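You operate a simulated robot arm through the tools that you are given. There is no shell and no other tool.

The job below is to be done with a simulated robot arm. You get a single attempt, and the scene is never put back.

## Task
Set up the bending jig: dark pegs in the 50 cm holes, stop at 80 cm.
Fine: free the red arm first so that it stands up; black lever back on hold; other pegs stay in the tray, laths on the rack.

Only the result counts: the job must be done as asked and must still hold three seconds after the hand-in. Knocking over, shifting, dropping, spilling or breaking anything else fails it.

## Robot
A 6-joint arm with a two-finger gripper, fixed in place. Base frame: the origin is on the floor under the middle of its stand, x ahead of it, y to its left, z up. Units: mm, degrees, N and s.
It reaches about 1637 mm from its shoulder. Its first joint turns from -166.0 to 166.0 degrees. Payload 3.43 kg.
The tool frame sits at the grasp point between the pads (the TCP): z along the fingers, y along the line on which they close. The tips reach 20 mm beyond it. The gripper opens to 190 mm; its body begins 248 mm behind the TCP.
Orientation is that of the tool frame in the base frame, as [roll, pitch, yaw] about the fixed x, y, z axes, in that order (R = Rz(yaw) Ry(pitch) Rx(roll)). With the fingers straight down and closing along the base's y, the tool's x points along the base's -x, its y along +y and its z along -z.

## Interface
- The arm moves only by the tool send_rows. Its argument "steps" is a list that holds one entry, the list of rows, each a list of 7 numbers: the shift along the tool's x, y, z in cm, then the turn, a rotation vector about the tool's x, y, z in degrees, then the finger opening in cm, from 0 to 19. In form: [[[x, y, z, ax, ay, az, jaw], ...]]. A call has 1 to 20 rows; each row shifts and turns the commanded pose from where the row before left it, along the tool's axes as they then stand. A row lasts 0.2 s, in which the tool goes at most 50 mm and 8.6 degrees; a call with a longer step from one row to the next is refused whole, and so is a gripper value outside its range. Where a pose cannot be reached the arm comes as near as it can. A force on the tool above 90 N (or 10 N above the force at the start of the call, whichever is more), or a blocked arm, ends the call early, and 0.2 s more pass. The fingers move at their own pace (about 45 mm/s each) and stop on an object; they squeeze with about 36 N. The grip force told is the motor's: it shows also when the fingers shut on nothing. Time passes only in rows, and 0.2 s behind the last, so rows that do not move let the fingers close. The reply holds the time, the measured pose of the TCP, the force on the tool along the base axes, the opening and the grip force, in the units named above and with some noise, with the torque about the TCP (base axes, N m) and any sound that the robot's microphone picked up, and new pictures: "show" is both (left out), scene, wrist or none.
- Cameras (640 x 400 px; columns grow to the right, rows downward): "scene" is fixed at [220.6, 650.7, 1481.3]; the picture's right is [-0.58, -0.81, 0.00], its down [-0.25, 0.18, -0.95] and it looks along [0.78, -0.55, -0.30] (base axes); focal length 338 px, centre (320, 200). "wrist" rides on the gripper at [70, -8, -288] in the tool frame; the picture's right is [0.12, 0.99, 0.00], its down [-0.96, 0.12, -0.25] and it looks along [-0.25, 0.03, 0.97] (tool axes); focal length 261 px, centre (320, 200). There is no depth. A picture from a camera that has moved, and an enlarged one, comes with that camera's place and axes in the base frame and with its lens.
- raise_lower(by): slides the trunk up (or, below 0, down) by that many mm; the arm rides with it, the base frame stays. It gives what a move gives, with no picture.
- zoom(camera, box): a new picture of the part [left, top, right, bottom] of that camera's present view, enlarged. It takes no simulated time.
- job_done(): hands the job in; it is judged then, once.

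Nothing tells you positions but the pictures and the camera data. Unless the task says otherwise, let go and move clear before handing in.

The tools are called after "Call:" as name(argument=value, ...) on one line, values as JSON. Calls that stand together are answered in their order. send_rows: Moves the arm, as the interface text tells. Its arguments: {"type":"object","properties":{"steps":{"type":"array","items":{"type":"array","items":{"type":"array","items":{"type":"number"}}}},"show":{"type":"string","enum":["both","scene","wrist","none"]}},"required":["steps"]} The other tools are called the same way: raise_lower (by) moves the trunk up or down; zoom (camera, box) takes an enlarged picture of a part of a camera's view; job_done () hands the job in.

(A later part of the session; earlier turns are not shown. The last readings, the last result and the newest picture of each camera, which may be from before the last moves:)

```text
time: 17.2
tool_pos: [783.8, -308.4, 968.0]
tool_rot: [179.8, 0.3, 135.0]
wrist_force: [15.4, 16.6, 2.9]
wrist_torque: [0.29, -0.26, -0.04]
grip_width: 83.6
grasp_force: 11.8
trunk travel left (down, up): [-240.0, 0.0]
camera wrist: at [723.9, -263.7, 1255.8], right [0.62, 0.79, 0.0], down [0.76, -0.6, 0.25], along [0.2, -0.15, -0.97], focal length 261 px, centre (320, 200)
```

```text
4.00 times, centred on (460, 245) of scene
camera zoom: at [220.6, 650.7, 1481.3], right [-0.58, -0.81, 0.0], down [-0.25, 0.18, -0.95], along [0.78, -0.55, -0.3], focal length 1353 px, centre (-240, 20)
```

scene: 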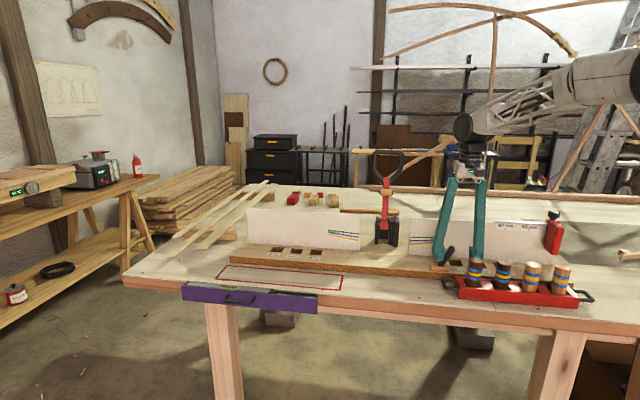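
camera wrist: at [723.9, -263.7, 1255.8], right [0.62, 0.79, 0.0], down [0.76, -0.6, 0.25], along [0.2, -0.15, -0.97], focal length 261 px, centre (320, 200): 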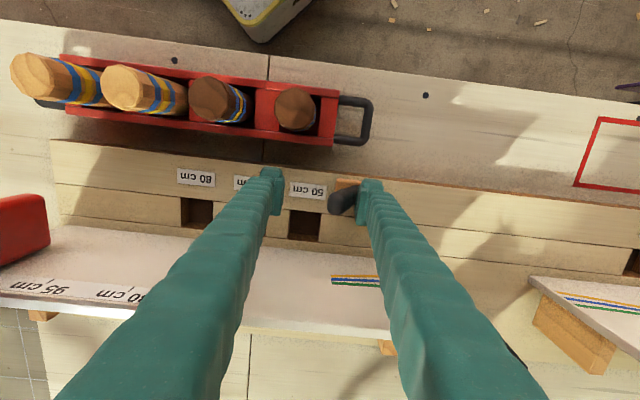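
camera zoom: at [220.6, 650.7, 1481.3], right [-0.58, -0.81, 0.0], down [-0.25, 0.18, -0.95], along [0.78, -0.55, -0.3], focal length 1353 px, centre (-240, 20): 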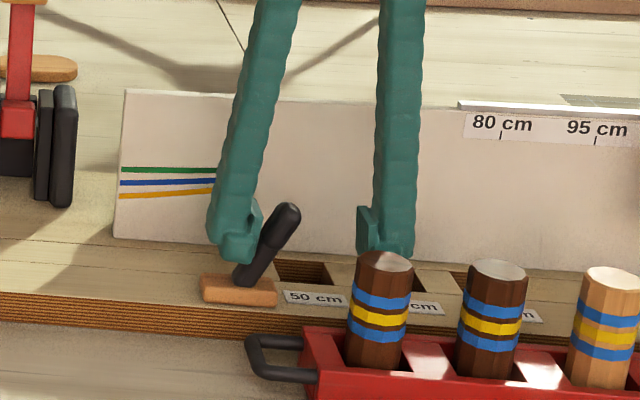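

The lever is back against its hold stop, same as at the start, and the red arm is still upright. I'll back off and rise clear.

Call:
send_rows(steps=[[[0, 1.0, 0, 0, 0, 0, 7], [0, 1.5, 0, 0, 0, 0, 7], [0, 0, -3.0, 0, 0, 0, 7], [0, 0, -4.0, 0, 0, 0, 7], [0, 0, -4.0, 0, 0, 0, 7], [0, 0, -3.0, 0, 0, 0, 7]]], show="both")

Call:
zoom(camera="scene", box=[350, 135, 520, 295])

Call:
zoom(camera="wrist", box=[60, 60, 320, 260])

```text
time: 18.6
tool_pos: [797.5, -291.8, 1108.3]
tool_rot: [179.8, 0.1, 135.0]
wrist_force: [0.2, -0.1, -0.8]
wrist_torque: [0.03, 0.02, 0.03]
grip_width: 69.7
grasp_force: 0.3
trunk travel left (down, up): [-240.0, 0.0]
camera wrist: at [739.8, -246.5, 1396.1], right [0.62, 0.79, 0.0], down [0.76, -0.6, 0.25], along [0.2, -0.15, -0.97], focal length 261 px, centre (320, 200)
```

scene: 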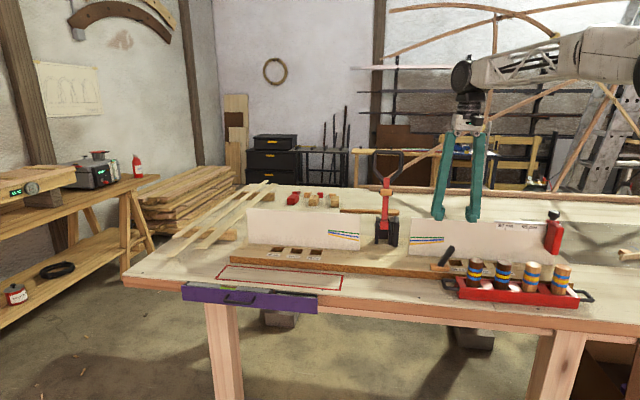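
wrist: 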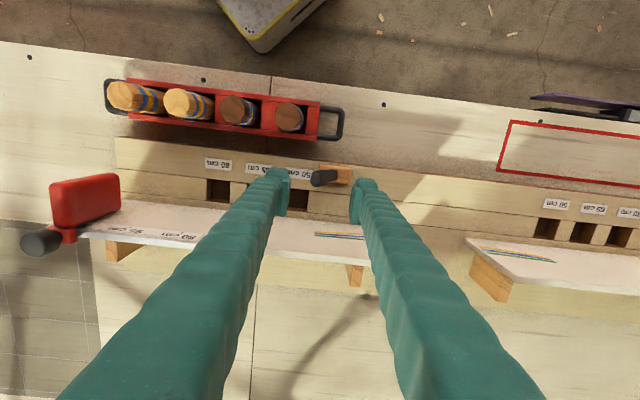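

```text
2.50 times, centred on (435, 215) of scene
camera zoom: at [220.6, 650.7, 1481.3], right [-0.58, -0.81, 0.0], down [-0.25, 0.18, -0.95], along [0.78, -0.55, -0.3], focal length 845 px, centre (32, 162)
```

zoom: 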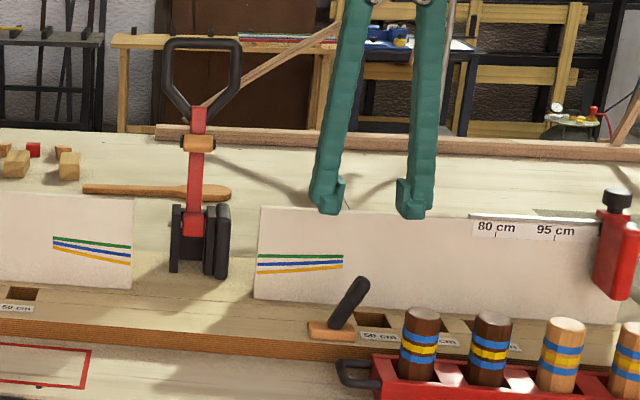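

```text
2.00 times, centred on (190, 160) of wrist
camera zoom: at [739.8, -246.5, 1396.1], right [0.62, 0.79, 0.0], down [0.76, -0.6, 0.25], along [0.2, -0.15, -0.97], focal length 521 px, centre (580, 280)
```

zoom: 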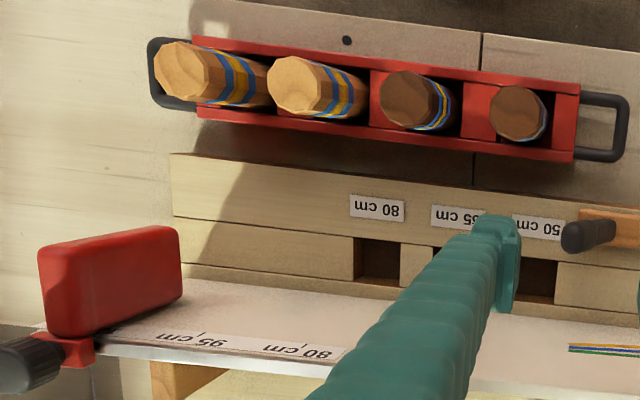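

The red arm stands free and the lever is back on hold. Next come the dark pegs: I'll move over the tray and turn the hand 90° so that it closes across the tray, then measure the pegs.

Call:
send_rows(steps=[[[3.28, -2.25, 0, 0, 0, 0, 8], [3.28, -2.25, 0, 0, 0, 0, 8], [3.28, -2.25, 0, 0, 0, 0, 8], [0, 0, 0, 0, 0, -7.5, 8], [0, 0, 0, 0, 0, -7.5, 8], [0, 0, 0, 0, 0, -7.5, 8], [0, 0, 0, 0, 0, -7.5, 8], [0, 0, 0, 0, 0, -7.5, 8], [0, 0, 0, 0, 0, -7.5, 8], [0, 0, 0, 0, 0, -7.5, 8], [0, 0, 0, 0, 0, -7.5, 8], [0, 0, 0, 0, 0, -7.5, 8], [0, 0, 0, 0, 0, -7.5, 8], [0, 0, 0, 0, 0, -7.5, 8], [0, 0, 0, 0, 0, -7.5, 8]]], show="both")

Call:
zoom(camera="wrist", box=[200, 100, 440, 250])

Call:
zoom(camera="scene", box=[440, 220, 600, 320])

```text
time: 21.9
tool_pos: [680.8, -270.6, 1107.6]
tool_rot: [-179.7, 0.2, -135.0]
wrist_force: [-0.4, -0.1, 0.2]
wrist_torque: [0.01, -0.04, 0.02]
grip_width: 80.0
grasp_force: 0.1
trunk travel left (down, up): [-240.0, 0.0]
camera wrist: at [634.9, -325.0, 1395.8], right [-0.79, 0.62, 0.0], down [0.6, 0.76, 0.25], along [0.16, 0.19, -0.97], focal length 261 px, centre (320, 200)
```

scene: 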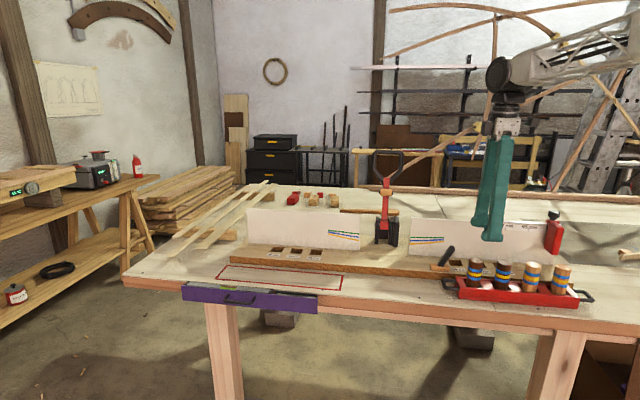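
wrist: 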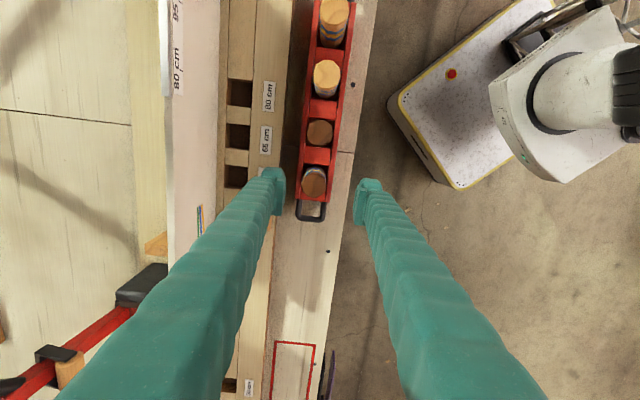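

```text
2.67 times, centred on (320, 175) of wrist
camera zoom: at [634.9, -325.0, 1395.8], right [-0.79, 0.62, 0.0], down [0.6, 0.76, 0.25], along [0.16, 0.19, -0.97], focal length 695 px, centre (320, 267)
```

zoom: 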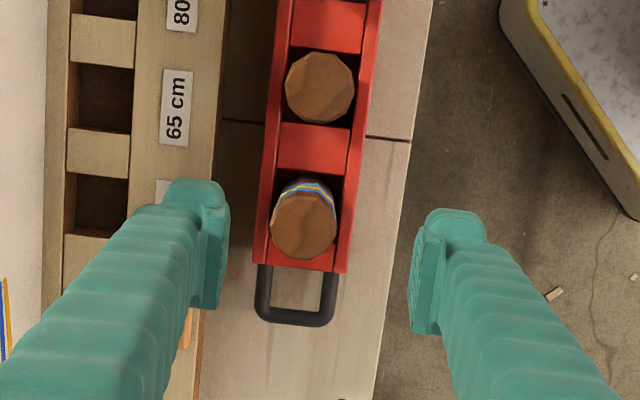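

```text
4.00 times, centred on (520, 270) of scene
camera zoom: at [220.6, 650.7, 1481.3], right [-0.58, -0.81, 0.0], down [-0.25, 0.18, -0.95], along [0.78, -0.55, -0.3], focal length 1353 px, centre (-480, -80)
```

zoom: 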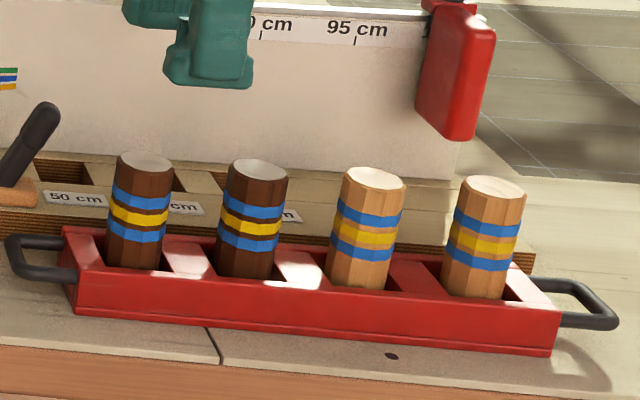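

The pegs are 12-sided, about 38 mm across, with tops near z ≈ 1010. I'll zoom in to measure the pegs and holes precisely, since the fit looks tight.

Call:
zoom(camera="wrist", box=[210, 70, 290, 120])

Call:
zoom(camera="wrist", box=[210, 110, 290, 160])

Call:
zoom(camera="wrist", box=[280, 110, 360, 160])

Call:
zoom(camera="wrist", box=[270, 155, 366, 215])

```text
8.00 times, centred on (250, 95) of wrist
camera zoom: at [634.9, -325.0, 1395.8], right [-0.79, 0.62, 0.0], down [0.6, 0.76, 0.25], along [0.16, 0.19, -0.97], focal length 2085 px, centre (880, 1040)
```

zoom: 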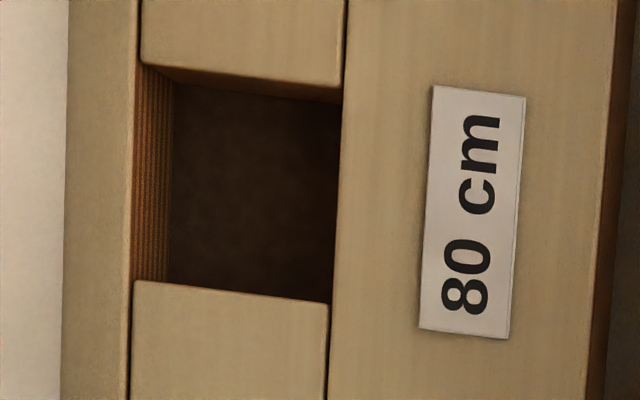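

```text
8.00 times, centred on (250, 135) of wrist
camera zoom: at [634.9, -325.0, 1395.8], right [-0.79, 0.62, 0.0], down [0.6, 0.76, 0.25], along [0.16, 0.19, -0.97], focal length 2085 px, centre (880, 720)
```

zoom: 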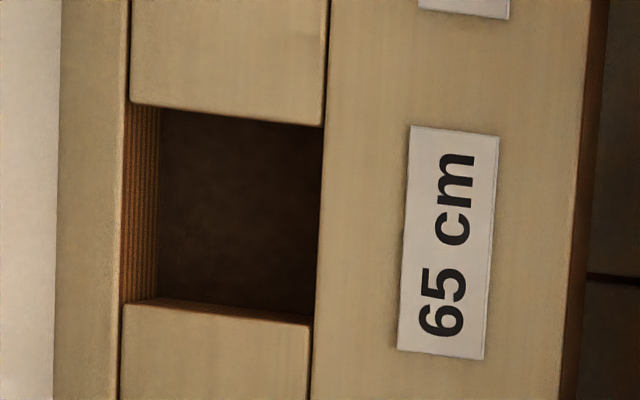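

```text
8.00 times, centred on (320, 135) of wrist
camera zoom: at [634.9, -325.0, 1395.8], right [-0.79, 0.62, 0.0], down [0.6, 0.76, 0.25], along [0.16, 0.19, -0.97], focal length 2085 px, centre (320, 720)
```

zoom: 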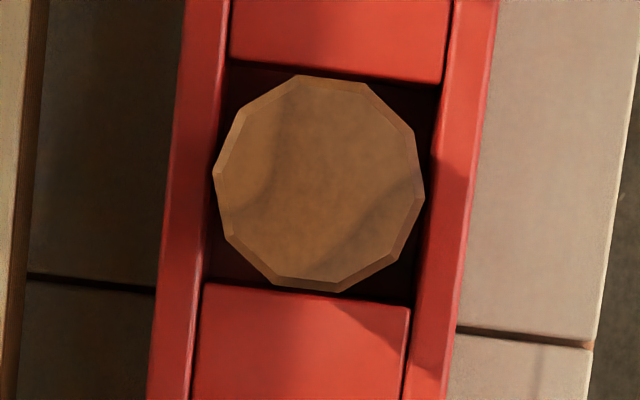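

```text
6.67 times, centred on (318, 185) of wrist
camera zoom: at [634.9, -325.0, 1395.8], right [-0.79, 0.62, 0.0], down [0.6, 0.76, 0.25], along [0.16, 0.19, -0.97], focal length 1738 px, centre (333, 300)
```

zoom: 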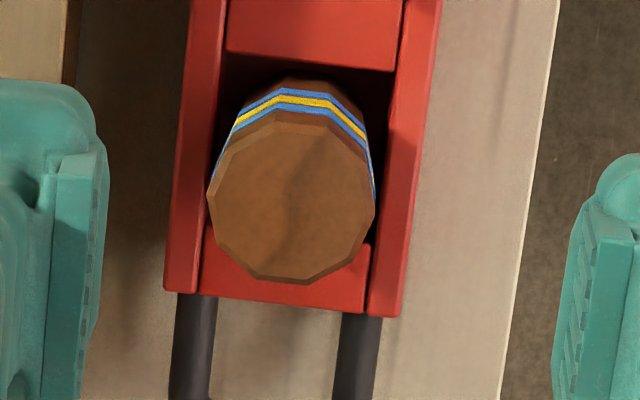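

Holes measure about 43–44 mm square, pegs about 38 mm, so there are a few millimetres of play; the jig is aligned with the hand to within half a degree. I'll centre over the left dark peg near (692, -271), go down and grip it.

Call:
send_rows(steps=[[[-0.74, -0.82, 3.0, 0, 0, 0, 8], [0, 0, 4.0, 0, 0, 0, 8], [0, 0, 4.0, 0, 0, 0, 8], [0, 0, 2.2, 0, 0, 0, 8]]], show="both")

Call:
zoom(camera="wrist", box=[240, 140, 400, 240])

Call:
zoom(camera="scene", box=[440, 220, 560, 320])

```text
time: 22.9
tool_pos: [691.6, -270.7, 977.0]
tool_rot: [-179.7, 0.3, -135.1]
wrist_force: [-0.8, 0.2, 0.1]
wrist_torque: [0.0, -0.03, -0.02]
grip_width: 79.9
grasp_force: 0.1
trunk travel left (down, up): [-240.0, 0.0]
camera wrist: at [646.1, -324.6, 1263.6], right [-0.79, 0.62, -0.01], down [0.6, 0.76, 0.25], along [0.16, 0.19, -0.97], focal length 261 px, centre (320, 200)
```

scene: 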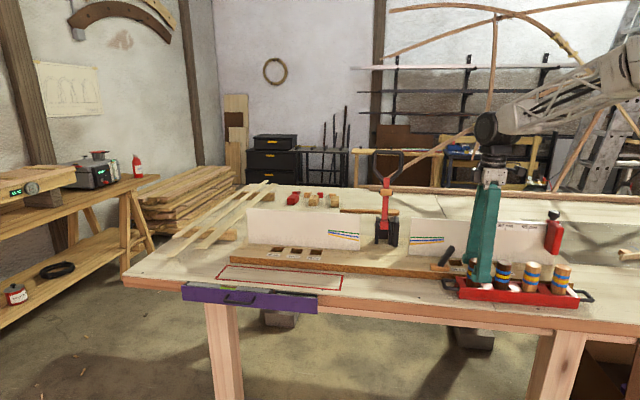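
wrist: 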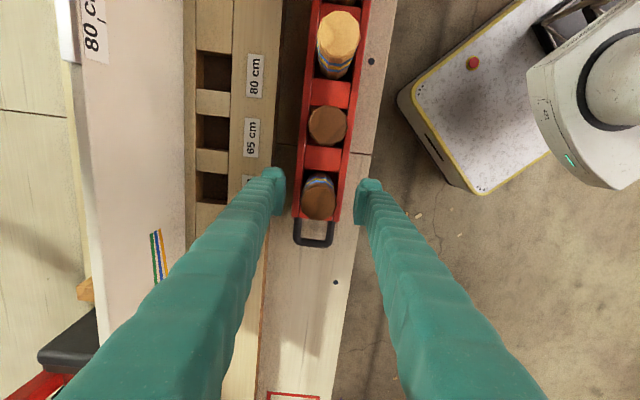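

```text
4.00 times, centred on (320, 190) of wrist
camera zoom: at [646.1, -324.6, 1263.6], right [-0.79, 0.62, -0.01], down [0.6, 0.76, 0.25], along [0.16, 0.19, -0.97], focal length 1043 px, centre (320, 240)
```

zoom: 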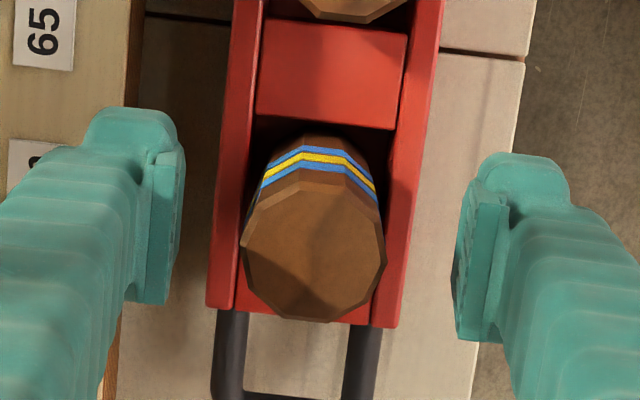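

```text
4.00 times, centred on (500, 270) of scene
camera zoom: at [220.6, 650.7, 1481.3], right [-0.58, -0.81, 0.0], down [-0.25, 0.18, -0.95], along [0.78, -0.55, -0.3], focal length 1353 px, centre (-400, -80)
```

zoom: 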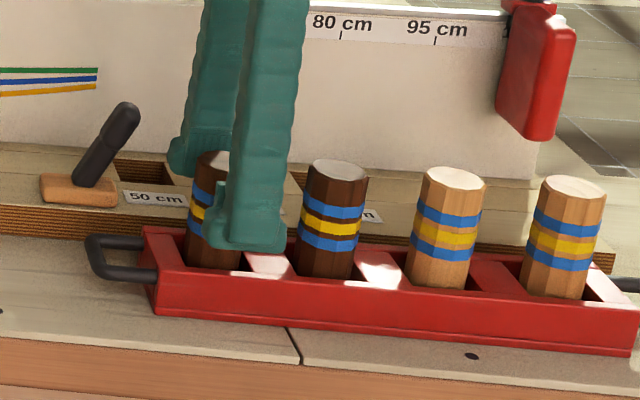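

The fingers straddle the peg with its centre within about 1 mm of the grasp point. Closing now.

Call:
send_rows(steps=[[[0, 0, 0, 0, 0, 0, 2], [0, 0, 0, 0, 0, 0, 2], [0, 0, 0, 0, 0, 0, 2], [0, 0, 0, 0, 0, 0, 2], [0, 0, 0, 0, 0, 0, 2]]], show="wrist")

Call:
zoom(camera="wrist", box=[240, 140, 400, 240])

```text
time: 24.1
tool_pos: [692.8, -270.1, 976.1]
tool_rot: [-179.7, 0.2, -135.0]
wrist_force: [1.1, -1.1, 0.1]
wrist_torque: [0.02, -0.01, 0.01]
grip_width: 38.3
grasp_force: 36.4
trunk travel left (down, up): [-240.0, 0.0]
camera wrist: at [646.2, -324.6, 1263.7], right [-0.79, 0.62, 0.0], down [0.6, 0.76, 0.25], along [0.16, 0.19, -0.97], focal length 261 px, centre (320, 200)
```

wrist: 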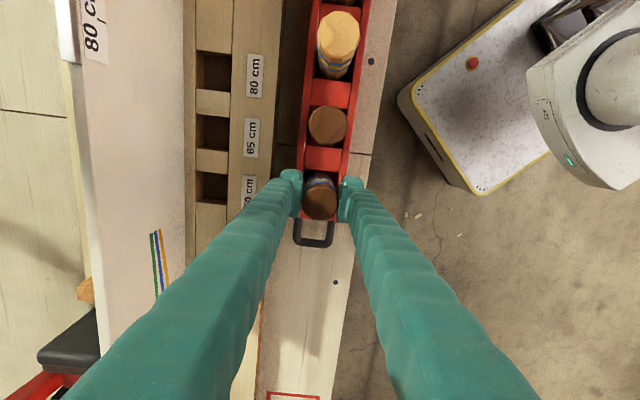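

```text
4.00 times, centred on (320, 190) of wrist
camera zoom: at [646.2, -324.6, 1263.7], right [-0.79, 0.62, 0.0], down [0.6, 0.76, 0.25], along [0.16, 0.19, -0.97], focal length 1043 px, centre (320, 240)
```

zoom: 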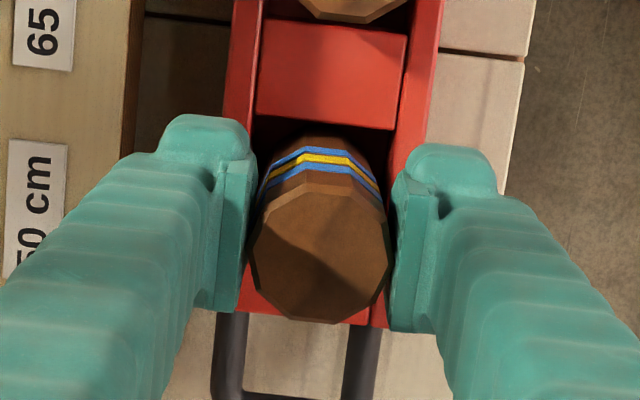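

Gripped at 38.3 mm with full force. Lifting slowly first to check that only the peg comes up.

Call:
send_rows(steps=[[[0, 0, -1.0, 0, 0, 0, 2], [0, 0, -1.5, 0, 0, 0, 2], [0, 0, -2.0, 0, 0, 0, 2]]], show="scene")

Call:
zoom(camera="scene", box=[440, 200, 580, 320])

Call:
zoom(camera="wrist", box=[180, 140, 260, 190])

```text
time: 24.9
tool_pos: [693.8, -270.3, 1021.2]
tool_rot: [-179.8, 0.2, -135.0]
wrist_force: [0.6, 0.4, -1.9]
wrist_torque: [-0.01, 0.06, -0.01]
grip_width: 38.3
grasp_force: 35.9
trunk travel left (down, up): [-240.0, 0.0]
```

scene: 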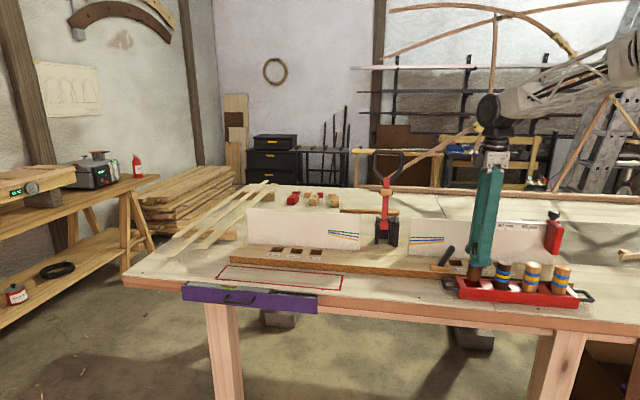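

```text
3.33 times, centred on (510, 260) of scene
camera zoom: at [220.6, 650.7, 1481.3], right [-0.58, -0.81, 0.0], down [-0.25, 0.18, -0.95], along [0.78, -0.55, -0.3], focal length 1127 px, centre (-313, 0)
```

zoom: 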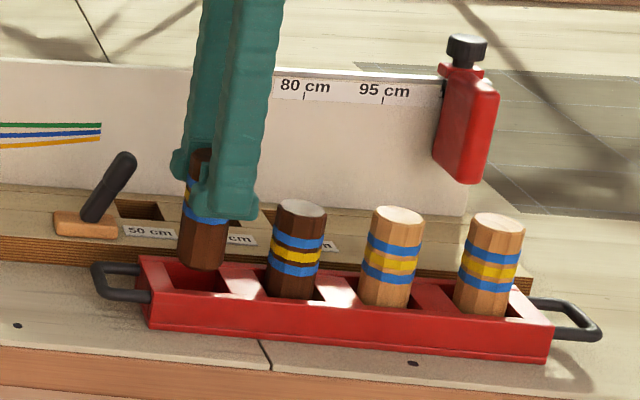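

```text
8.00 times, centred on (220, 165) of wrist
camera zoom: at [647.0, -325.4, 1308.4], right [-0.79, 0.62, 0.0], down [0.6, 0.76, 0.25], along [0.16, 0.19, -0.97], focal length 2085 px, centre (1120, 480)
```

zoom: 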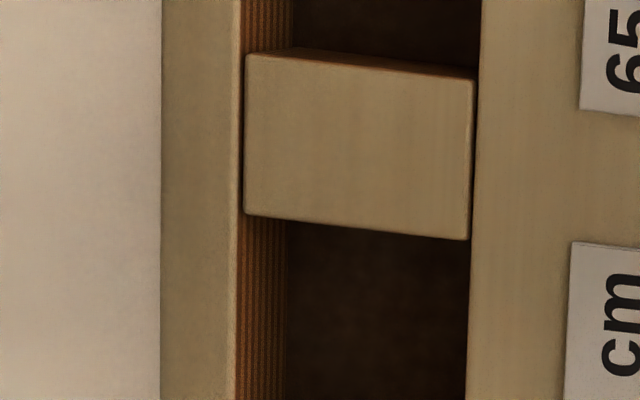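

Only the peg lifted; the tray stayed. I estimate the right 50 cm hole at about (815, -360) with the board top near z ≈ 905. I'll raise the peg, turn the hand so it closes along the jig, and move above that hole.

Call:
send_rows(steps=[[[0, 0, -4.5, 0, 0, 0, 2], [0, 0, -4.5, 0, 0, 0, 2], [0, 0, 0, 0, 0, 7.5, 2], [0, 0, 0, 0, 0, 7.5, 2], [0, 0, 0, 0, 0, 7.5, 2], [0, 0, 0, 0, 0, 7.5, 2], [0, 0, 0, 0, 0, 7.5, 2], [0, 0, 0, 0, 0, 7.5, 2], [0, 0, 0, 0, 0, 7.5, 2], [0, 0, 0, 0, 0, 7.5, 2], [0, 0, 0, 0, 0, 7.5, 2], [0, 0, 0, 0, 0, 7.5, 2], [0, 0, 0, 0, 0, 7.5, 2], [0, 0, 0, 0, 0, 7.5, 2]]], show="both")

Call:
zoom(camera="wrist", box=[160, 120, 400, 270])

```text
time: 27.9
tool_pos: [692.1, -271.7, 1111.4]
tool_rot: [179.8, 0.4, 134.9]
wrist_force: [0.4, -0.1, -1.5]
wrist_torque: [-0.03, -0.03, -0.03]
grip_width: 38.5
grasp_force: 35.9
trunk travel left (down, up): [-240.0, 0.0]
camera wrist: at [634.1, -226.1, 1398.3], right [0.62, 0.78, 0.0], down [0.76, -0.6, 0.25], along [0.2, -0.15, -0.97], focal length 261 px, centre (320, 200)
```

scene: 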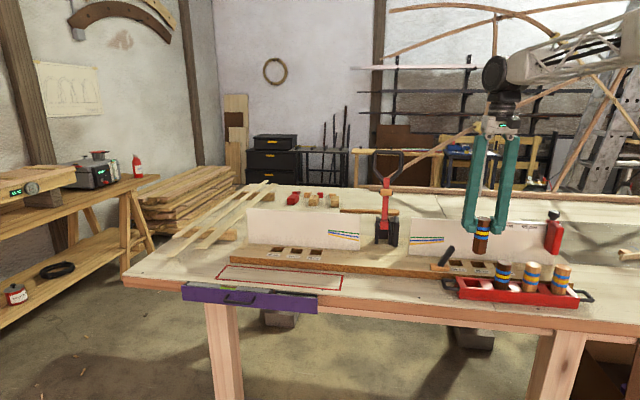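
wrist: 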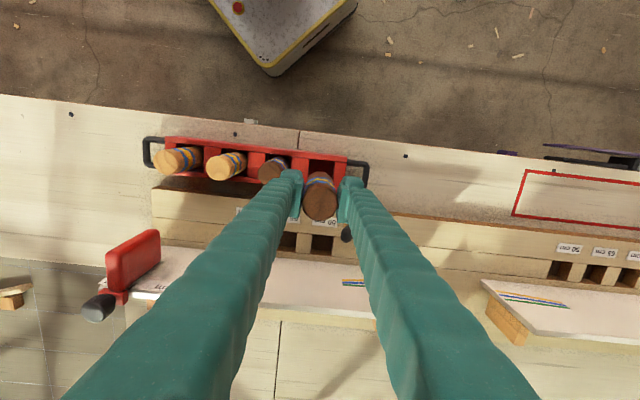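

```text
2.67 times, centred on (280, 195) of wrist
camera zoom: at [634.1, -226.1, 1398.3], right [0.62, 0.78, 0.0], down [0.76, -0.6, 0.25], along [0.2, -0.15, -0.97], focal length 695 px, centre (427, 213)
```

zoom: 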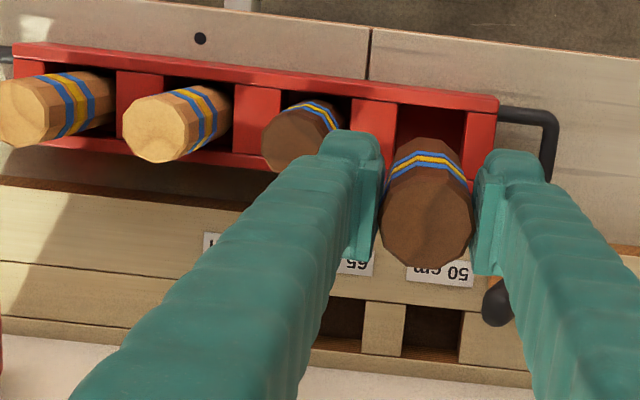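

Call:
zoom(camera="wrist", box=[280, 215, 360, 265])

Call:
zoom(camera="wrist", box=[540, 230, 640, 292])

```text
8.00 times, centred on (320, 240) of wrist
camera zoom: at [634.1, -226.1, 1398.3], right [0.62, 0.78, 0.0], down [0.76, -0.6, 0.25], along [0.2, -0.15, -0.97], focal length 2085 px, centre (320, -120)
```

zoom: 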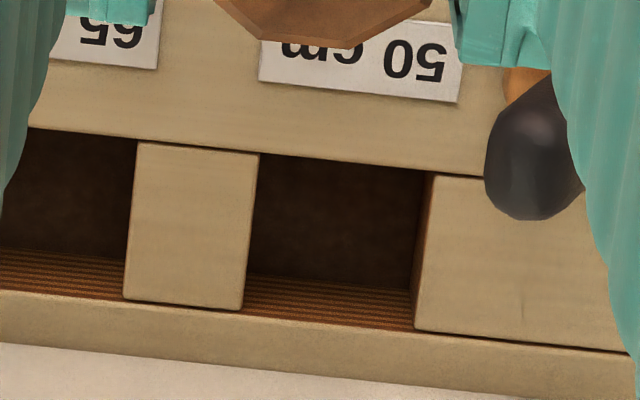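

```text
6.40 times, centred on (590, 261) of wrist
camera zoom: at [634.1, -226.1, 1398.3], right [0.62, 0.78, 0.0], down [0.76, -0.6, 0.25], along [0.2, -0.15, -0.97], focal length 1668 px, centre (-1408, -190)
```

zoom: 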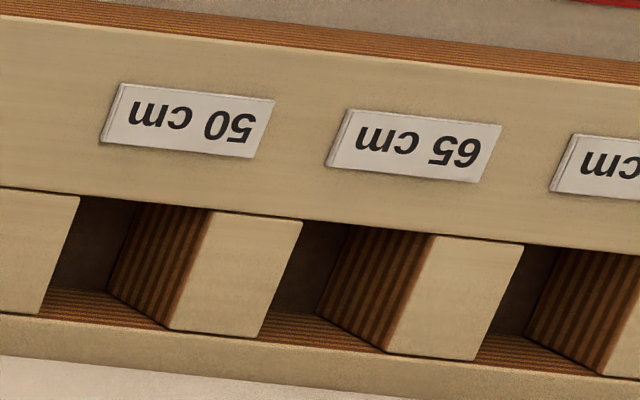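

The hole centre is about 150 mm ahead and 23 mm to the left in the hand's frame. Moving the peg above it, then lowering part way to check alignment.

Call:
send_rows(steps=[[[-3.76, 0.58, 0, 0, 0, 0, 2], [-3.76, 0.58, 0, 0, 0, 0, 2], [-3.76, 0.58, 0, 0, 0, 0, 2], [-3.76, 0.58, 0, 0, 0, 0, 2], [0, 0, 4.0, 0, 0, 0, 2], [0, 0, 4.0, 0, 0, 0, 2]]], show="both")

Call:
zoom(camera="wrist", box=[260, 140, 380, 240])

Call:
zoom(camera="scene", box=[430, 210, 530, 280])

```text
time: 29.2
tool_pos: [816.7, -361.7, 1032.7]
tool_rot: [179.8, 0.3, 135.0]
wrist_force: [-0.1, 0.8, -1.0]
wrist_torque: [-0.02, -0.07, 0.0]
grip_width: 38.2
grasp_force: 36.2
trunk travel left (down, up): [-240.0, 0.0]
camera wrist: at [758.5, -316.8, 1319.9], right [0.62, 0.79, 0.0], down [0.76, -0.6, 0.25], along [0.2, -0.15, -0.97], focal length 261 px, centre (320, 200)
```

scene: 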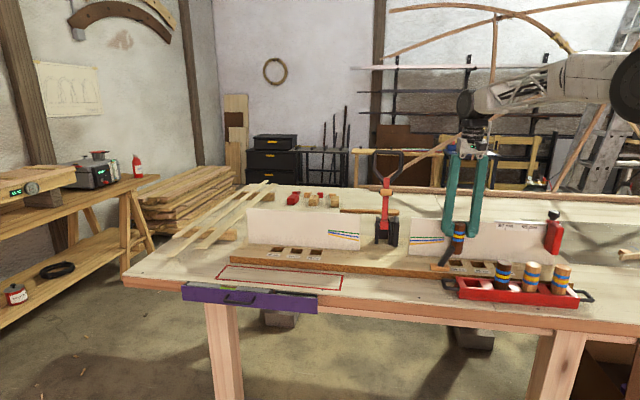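
wrist: 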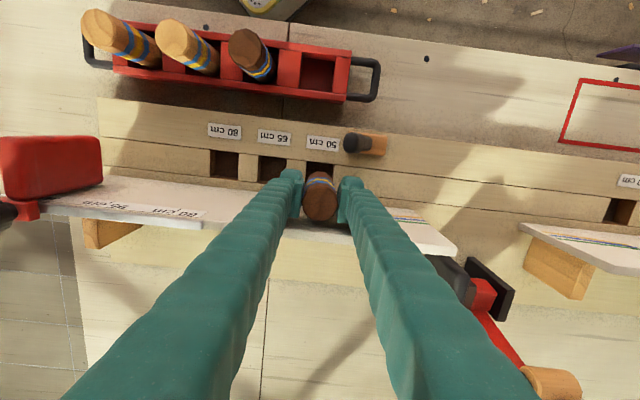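

```text
4.00 times, centred on (320, 190) of wrist
camera zoom: at [758.5, -316.8, 1319.9], right [0.62, 0.79, 0.0], down [0.76, -0.6, 0.25], along [0.2, -0.15, -0.97], focal length 1043 px, centre (320, 240)
```

zoom: 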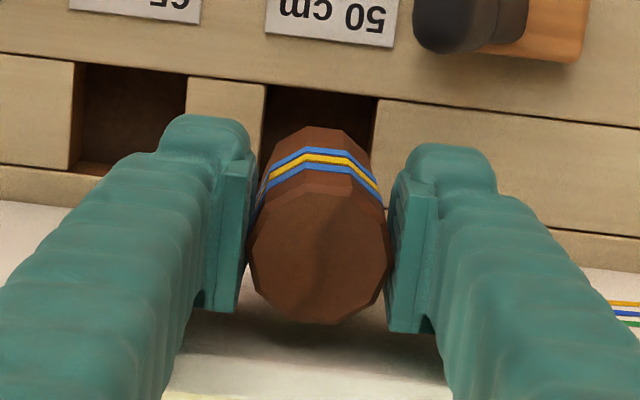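

```text
5.71 times, centred on (480, 245) of scene
camera zoom: at [220.6, 650.7, 1481.3], right [-0.58, -0.81, 0.0], down [-0.25, 0.18, -0.95], along [0.78, -0.55, -0.3], focal length 1932 px, centre (-594, -57)
```

zoom: 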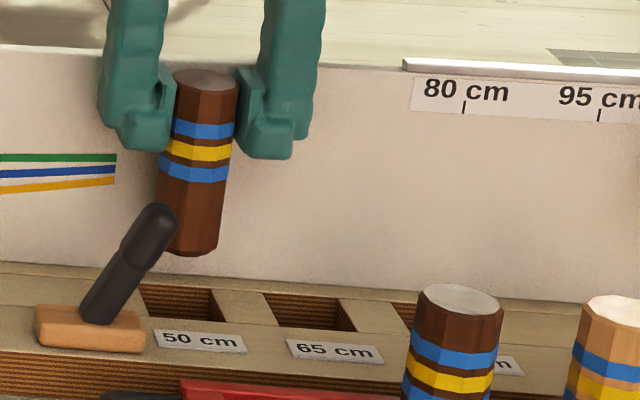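

Relative to the peg, the hole centre is about 2 mm toward the front and 2 mm to the right. Correcting that and lowering until the peg's foot is just at the hole's rim.

Call:
send_rows(steps=[[[0.2, -0.18, 0, 0, 0, 0, 2], [0, 0, 1.5, 0, 0, 0, 2], [0, 0, 1.5, 0, 0, 0, 2]]], show="both")

Call:
zoom(camera="wrist", box=[260, 140, 380, 240])

Call:
zoom(camera="scene", box=[430, 220, 510, 280])

```text
time: 30.1
tool_pos: [812.9, -360.8, 1001.5]
tool_rot: [179.7, 0.3, 135.2]
wrist_force: [-0.1, 0.1, -0.8]
wrist_torque: [0.0, -0.01, 0.02]
grip_width: 38.1
grasp_force: 36.4
trunk travel left (down, up): [-240.0, 0.0]
camera wrist: at [754.9, -317.0, 1289.7], right [0.62, 0.79, 0.0], down [0.76, -0.6, 0.25], along [0.2, -0.15, -0.97], focal length 261 px, centre (320, 200)
```

scene: 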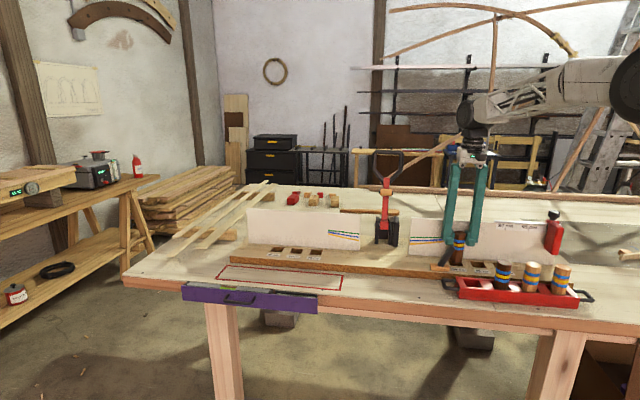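
wrist: 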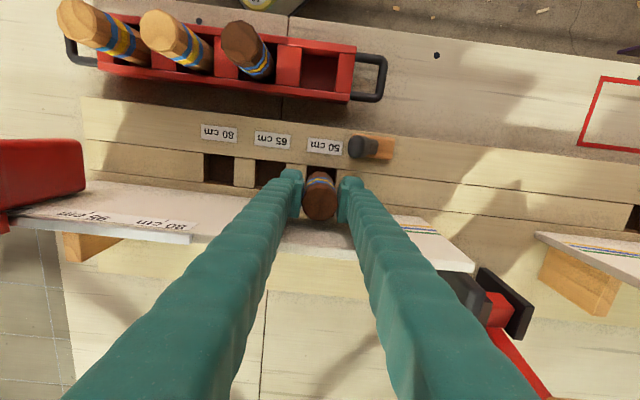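

```text
4.00 times, centred on (320, 190) of wrist
camera zoom: at [754.9, -317.0, 1289.7], right [0.62, 0.79, 0.0], down [0.76, -0.6, 0.25], along [0.2, -0.15, -0.97], focal length 1043 px, centre (320, 240)
```

zoom: 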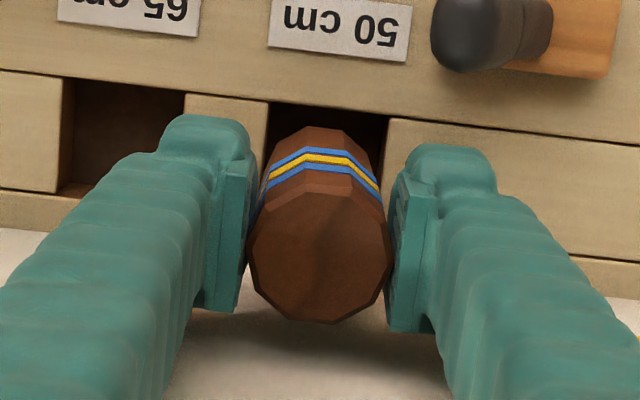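

```text
6.67 times, centred on (470, 250) of scene
camera zoom: at [220.6, 650.7, 1481.3], right [-0.58, -0.81, 0.0], down [-0.25, 0.18, -0.95], along [0.78, -0.55, -0.3], focal length 2254 px, centre (-680, -133)
```

zoom: 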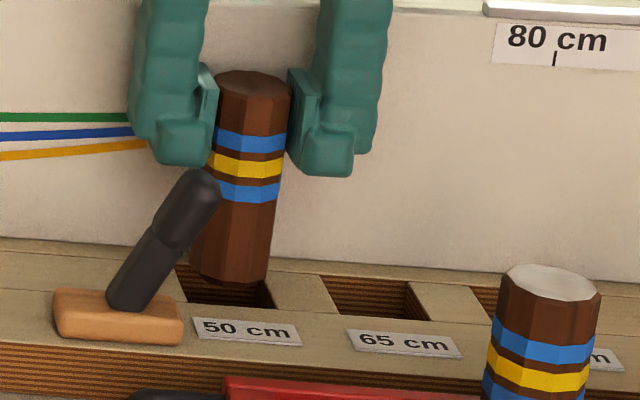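

The peg is now centred over the hole to within about a millimetre. Lowering it in small steps while watching the force.

Call:
send_rows(steps=[[[0, 0, 0.8, 0, 0, 0, 2], [0, 0, 0.8, 0, 0, 0, 2], [0, 0, 0.8, 0, 0, 0, 2]]], show="both")

Call:
zoom(camera="wrist", box=[260, 140, 380, 240])

Call:
zoom(camera="scene", box=[430, 220, 510, 280])

```text
time: 30.9
tool_pos: [811.8, -361.2, 976.8]
tool_rot: [179.8, 0.3, 135.0]
wrist_force: [-0.8, 0.1, -1.0]
wrist_torque: [0.02, 0.0, 0.0]
grip_width: 38.6
grasp_force: 35.8
trunk travel left (down, up): [-240.0, 0.0]
camera wrist: at [754.3, -316.4, 1265.6], right [0.62, 0.79, 0.0], down [0.76, -0.6, 0.25], along [0.2, -0.15, -0.97], focal length 261 px, centre (320, 200)
```

scene: 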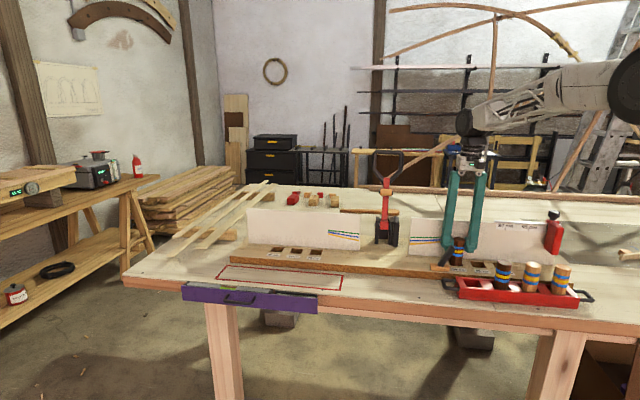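
wrist: 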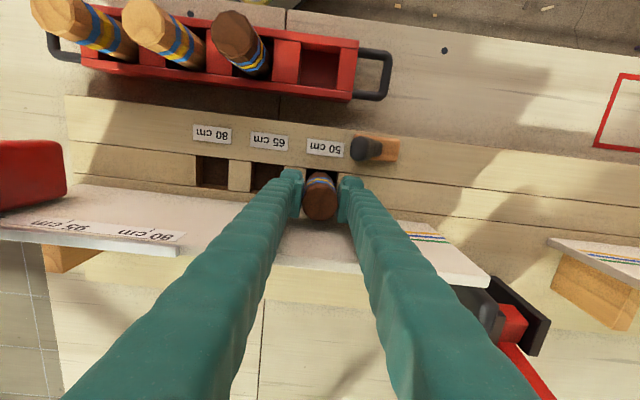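

```text
4.00 times, centred on (320, 190) of wrist
camera zoom: at [754.3, -316.4, 1265.6], right [0.62, 0.79, 0.0], down [0.76, -0.6, 0.25], along [0.2, -0.15, -0.97], focal length 1043 px, centre (320, 240)
```

zoom: 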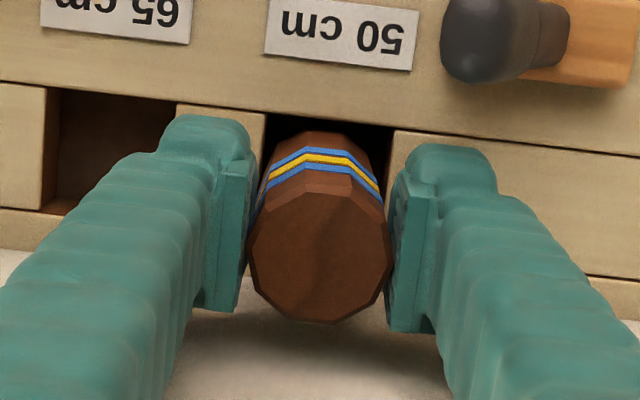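

```text
6.67 times, centred on (470, 250) of scene
camera zoom: at [220.6, 650.7, 1481.3], right [-0.58, -0.81, 0.0], down [-0.25, 0.18, -0.95], along [0.78, -0.55, -0.3], focal length 2254 px, centre (-680, -133)
```

zoom: 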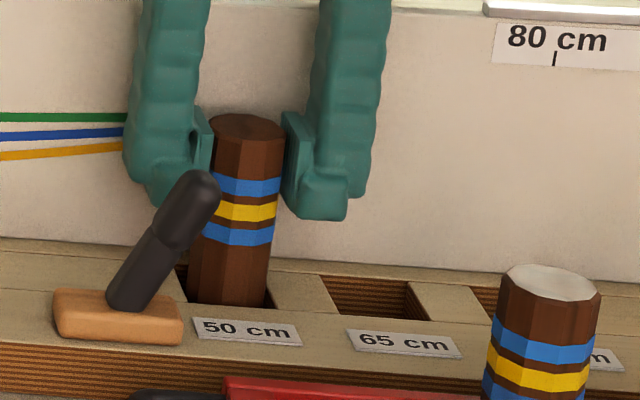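

The peg's foot has entered the hole with no contact force. Continuing down in small steps.

Call:
send_rows(steps=[[[0, 0, 0.6, 0, 0, 0, 2], [0, 0, 0.6, 0, 0, 0, 2]]], show="none")

Call:
zoom(camera="scene", box=[430, 220, 510, 280])

```text
time: 31.4
tool_pos: [812.3, -361.3, 967.5]
tool_rot: [179.9, 0.5, 135.0]
wrist_force: [0.6, -2.6, 32.3]
wrist_torque: [-0.21, -0.03, 0.0]
grip_width: 38.6
grasp_force: 36.0
trunk travel left (down, up): [-240.0, 0.0]
```

```text
6.67 times, centred on (470, 250) of scene
camera zoom: at [220.6, 650.7, 1481.3], right [-0.58, -0.81, 0.0], down [-0.25, 0.18, -0.95], along [0.78, -0.55, -0.3], focal length 2254 px, centre (-680, -133)
```

zoom: 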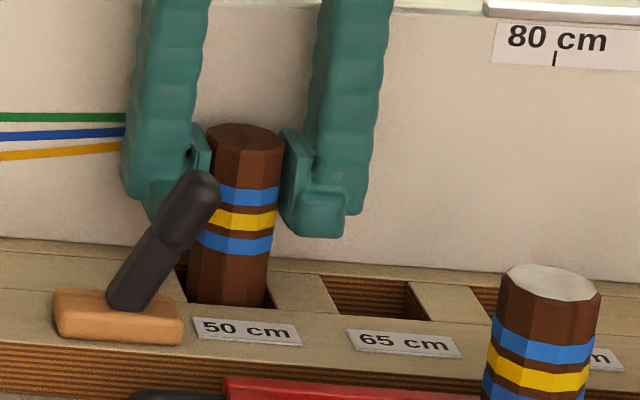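

It touched at about 24 mm depth, which matches the hole depth I measured in the pictures, so the peg stands on the hole floor. I'll relieve the push, then open the fingers and rise.

Call:
send_rows(steps=[[[0, 0, -0.25, 0, 0, 0, 2], [0, 0, 0, 0, 0, 0, 4.5], [0, 0, 0, 0, 0, 0, 6.5], [0, 0, 0, 0, 0, 0, 6.5]]], show="both")

Call:
zoom(camera="wrist", box=[260, 140, 380, 240])

Call:
zoom(camera="scene", box=[430, 220, 510, 280])

```text
time: 32.5
tool_pos: [812.9, -360.3, 967.9]
tool_rot: [179.8, 0.2, 135.0]
wrist_force: [-1.0, 0.2, 0.4]
wrist_torque: [0.04, 0.01, 0.04]
grip_width: 65.0
grasp_force: 0.1
trunk travel left (down, up): [-240.0, 0.0]
camera wrist: at [754.5, -315.8, 1255.1], right [0.62, 0.79, 0.0], down [0.76, -0.6, 0.25], along [0.2, -0.15, -0.97], focal length 261 px, centre (320, 200)
```

scene: 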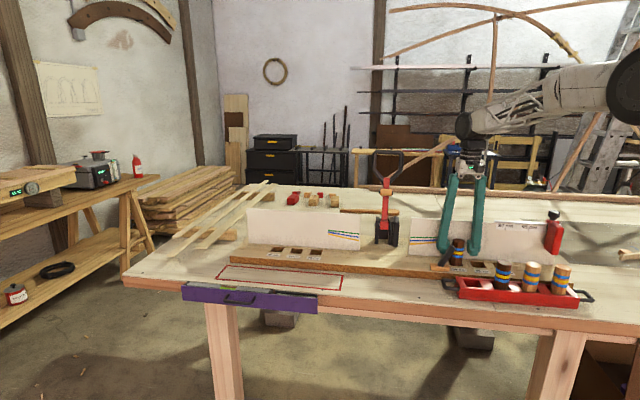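
wrist: 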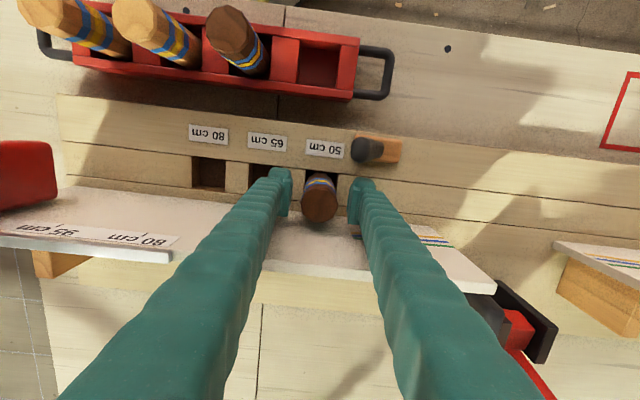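

```text
4.00 times, centred on (320, 190) of wrist
camera zoom: at [754.5, -315.8, 1255.1], right [0.62, 0.79, 0.0], down [0.76, -0.6, 0.25], along [0.2, -0.15, -0.97], focal length 1043 px, centre (320, 240)
```

zoom: 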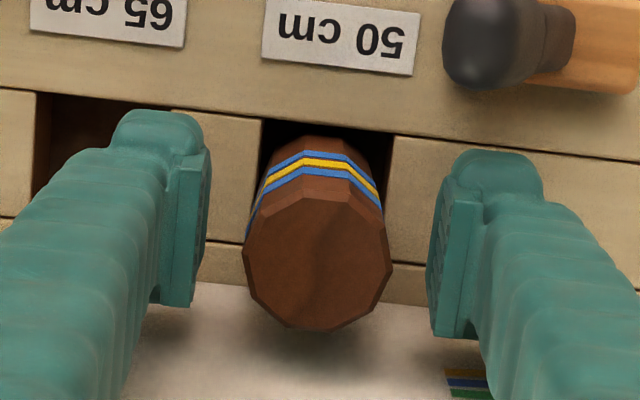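

```text
6.67 times, centred on (470, 250) of scene
camera zoom: at [220.6, 650.7, 1481.3], right [-0.58, -0.81, 0.0], down [-0.25, 0.18, -0.95], along [0.78, -0.55, -0.3], focal length 2254 px, centre (-680, -133)
```

zoom: 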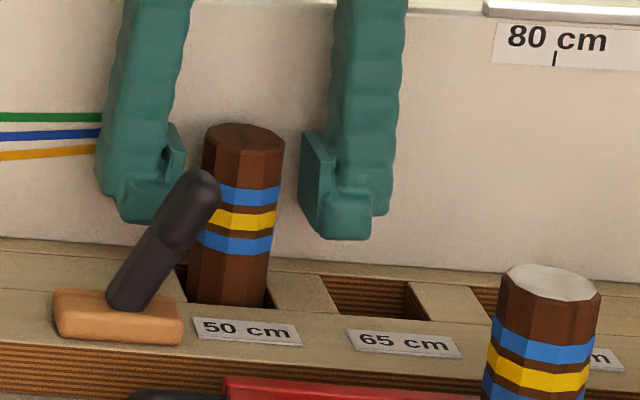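

The first dark peg stands upright in the right 50 cm hole. Now I rise, go over the second dark peg near (637, -325) and turn the hand across the tray again.

Call:
send_rows(steps=[[[0, 0, -3.0, 0, 0, 0, 6.5], [0, 0, -3.8, 0, 0, 0, 6.5], [0, 0, -3.8, 0, 0, 0, 8], [0, 0, -3.6, 0, 0, 0, 8], [3.74, -2.48, 0, 0, 0, 0, 8], [3.74, -2.48, 0, 0, 0, 0, 8], [3.74, -2.48, 0, 0, 0, 0, 8], [3.74, -2.48, 0, 0, 0, 0, 8], [0, 0, 0, 0, 0, -7.5, 8], [0, 0, 0, 0, 0, -7.5, 8], [0, 0, 0, 0, 0, -7.5, 8], [0, 0, 0, 0, 0, -7.5, 8], [0, 0, 0, 0, 0, -7.5, 8], [0, 0, 0, 0, 0, -7.5, 8], [0, 0, 0, 0, 0, -7.5, 8], [0, 0, 0, 0, 0, -7.5, 8], [0, 0, 0, 0, 0, -7.5, 8], [0, 0, 0, 0, 0, -7.5, 8], [0, 0, 0, 0, 0, -7.5, 8], [0, 0, 0, 0, 0, -7.5, 8]]], show="both")

Call:
zoom(camera="wrist", box=[240, 140, 400, 240])

Call:
zoom(camera="scene", box=[420, 200, 600, 320])

```text
time: 36.6
tool_pos: [636.0, -324.8, 1109.1]
tool_rot: [-179.7, 0.2, -134.9]
wrist_force: [-0.7, -0.9, 0.0]
wrist_torque: [-0.04, 0.0, -0.01]
grip_width: 79.9
grasp_force: 0.2
trunk travel left (down, up): [-240.0, 0.0]
camera wrist: at [589.7, -380.1, 1397.0], right [-0.79, 0.62, 0.0], down [0.6, 0.76, 0.25], along [0.16, 0.19, -0.97], focal length 261 px, centre (320, 200)
```

scene: 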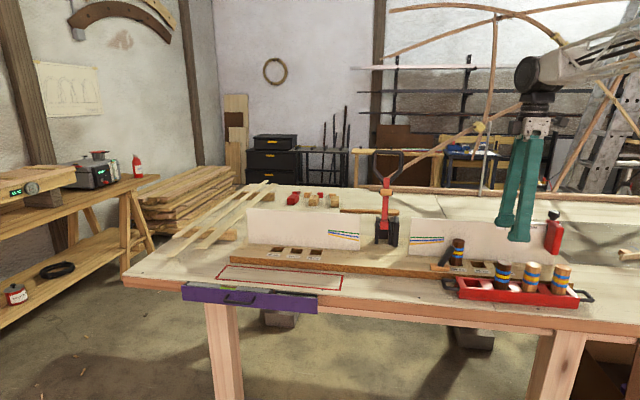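
wrist: 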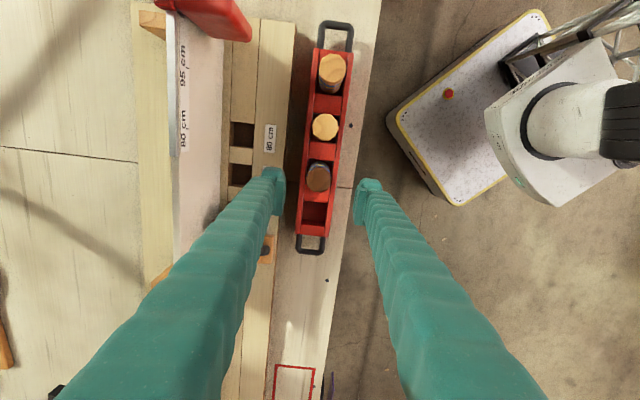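

```text
4.00 times, centred on (320, 190) of wrist
camera zoom: at [589.7, -380.1, 1397.0], right [-0.79, 0.62, 0.0], down [0.6, 0.76, 0.25], along [0.16, 0.19, -0.97], focal length 1043 px, centre (320, 240)
```

zoom: 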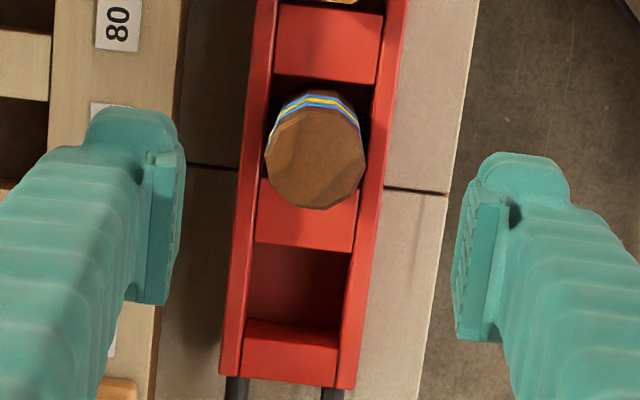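

```text
3.33 times, centred on (510, 260) of scene
camera zoom: at [220.6, 650.7, 1481.3], right [-0.58, -0.81, 0.0], down [-0.25, 0.18, -0.95], along [0.78, -0.55, -0.3], focal length 1127 px, centre (-313, 0)
```

zoom: 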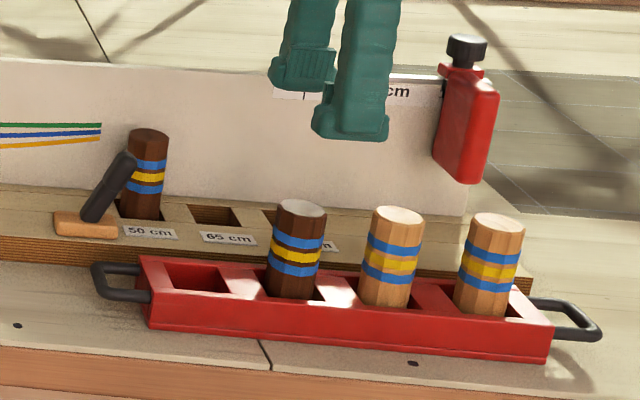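

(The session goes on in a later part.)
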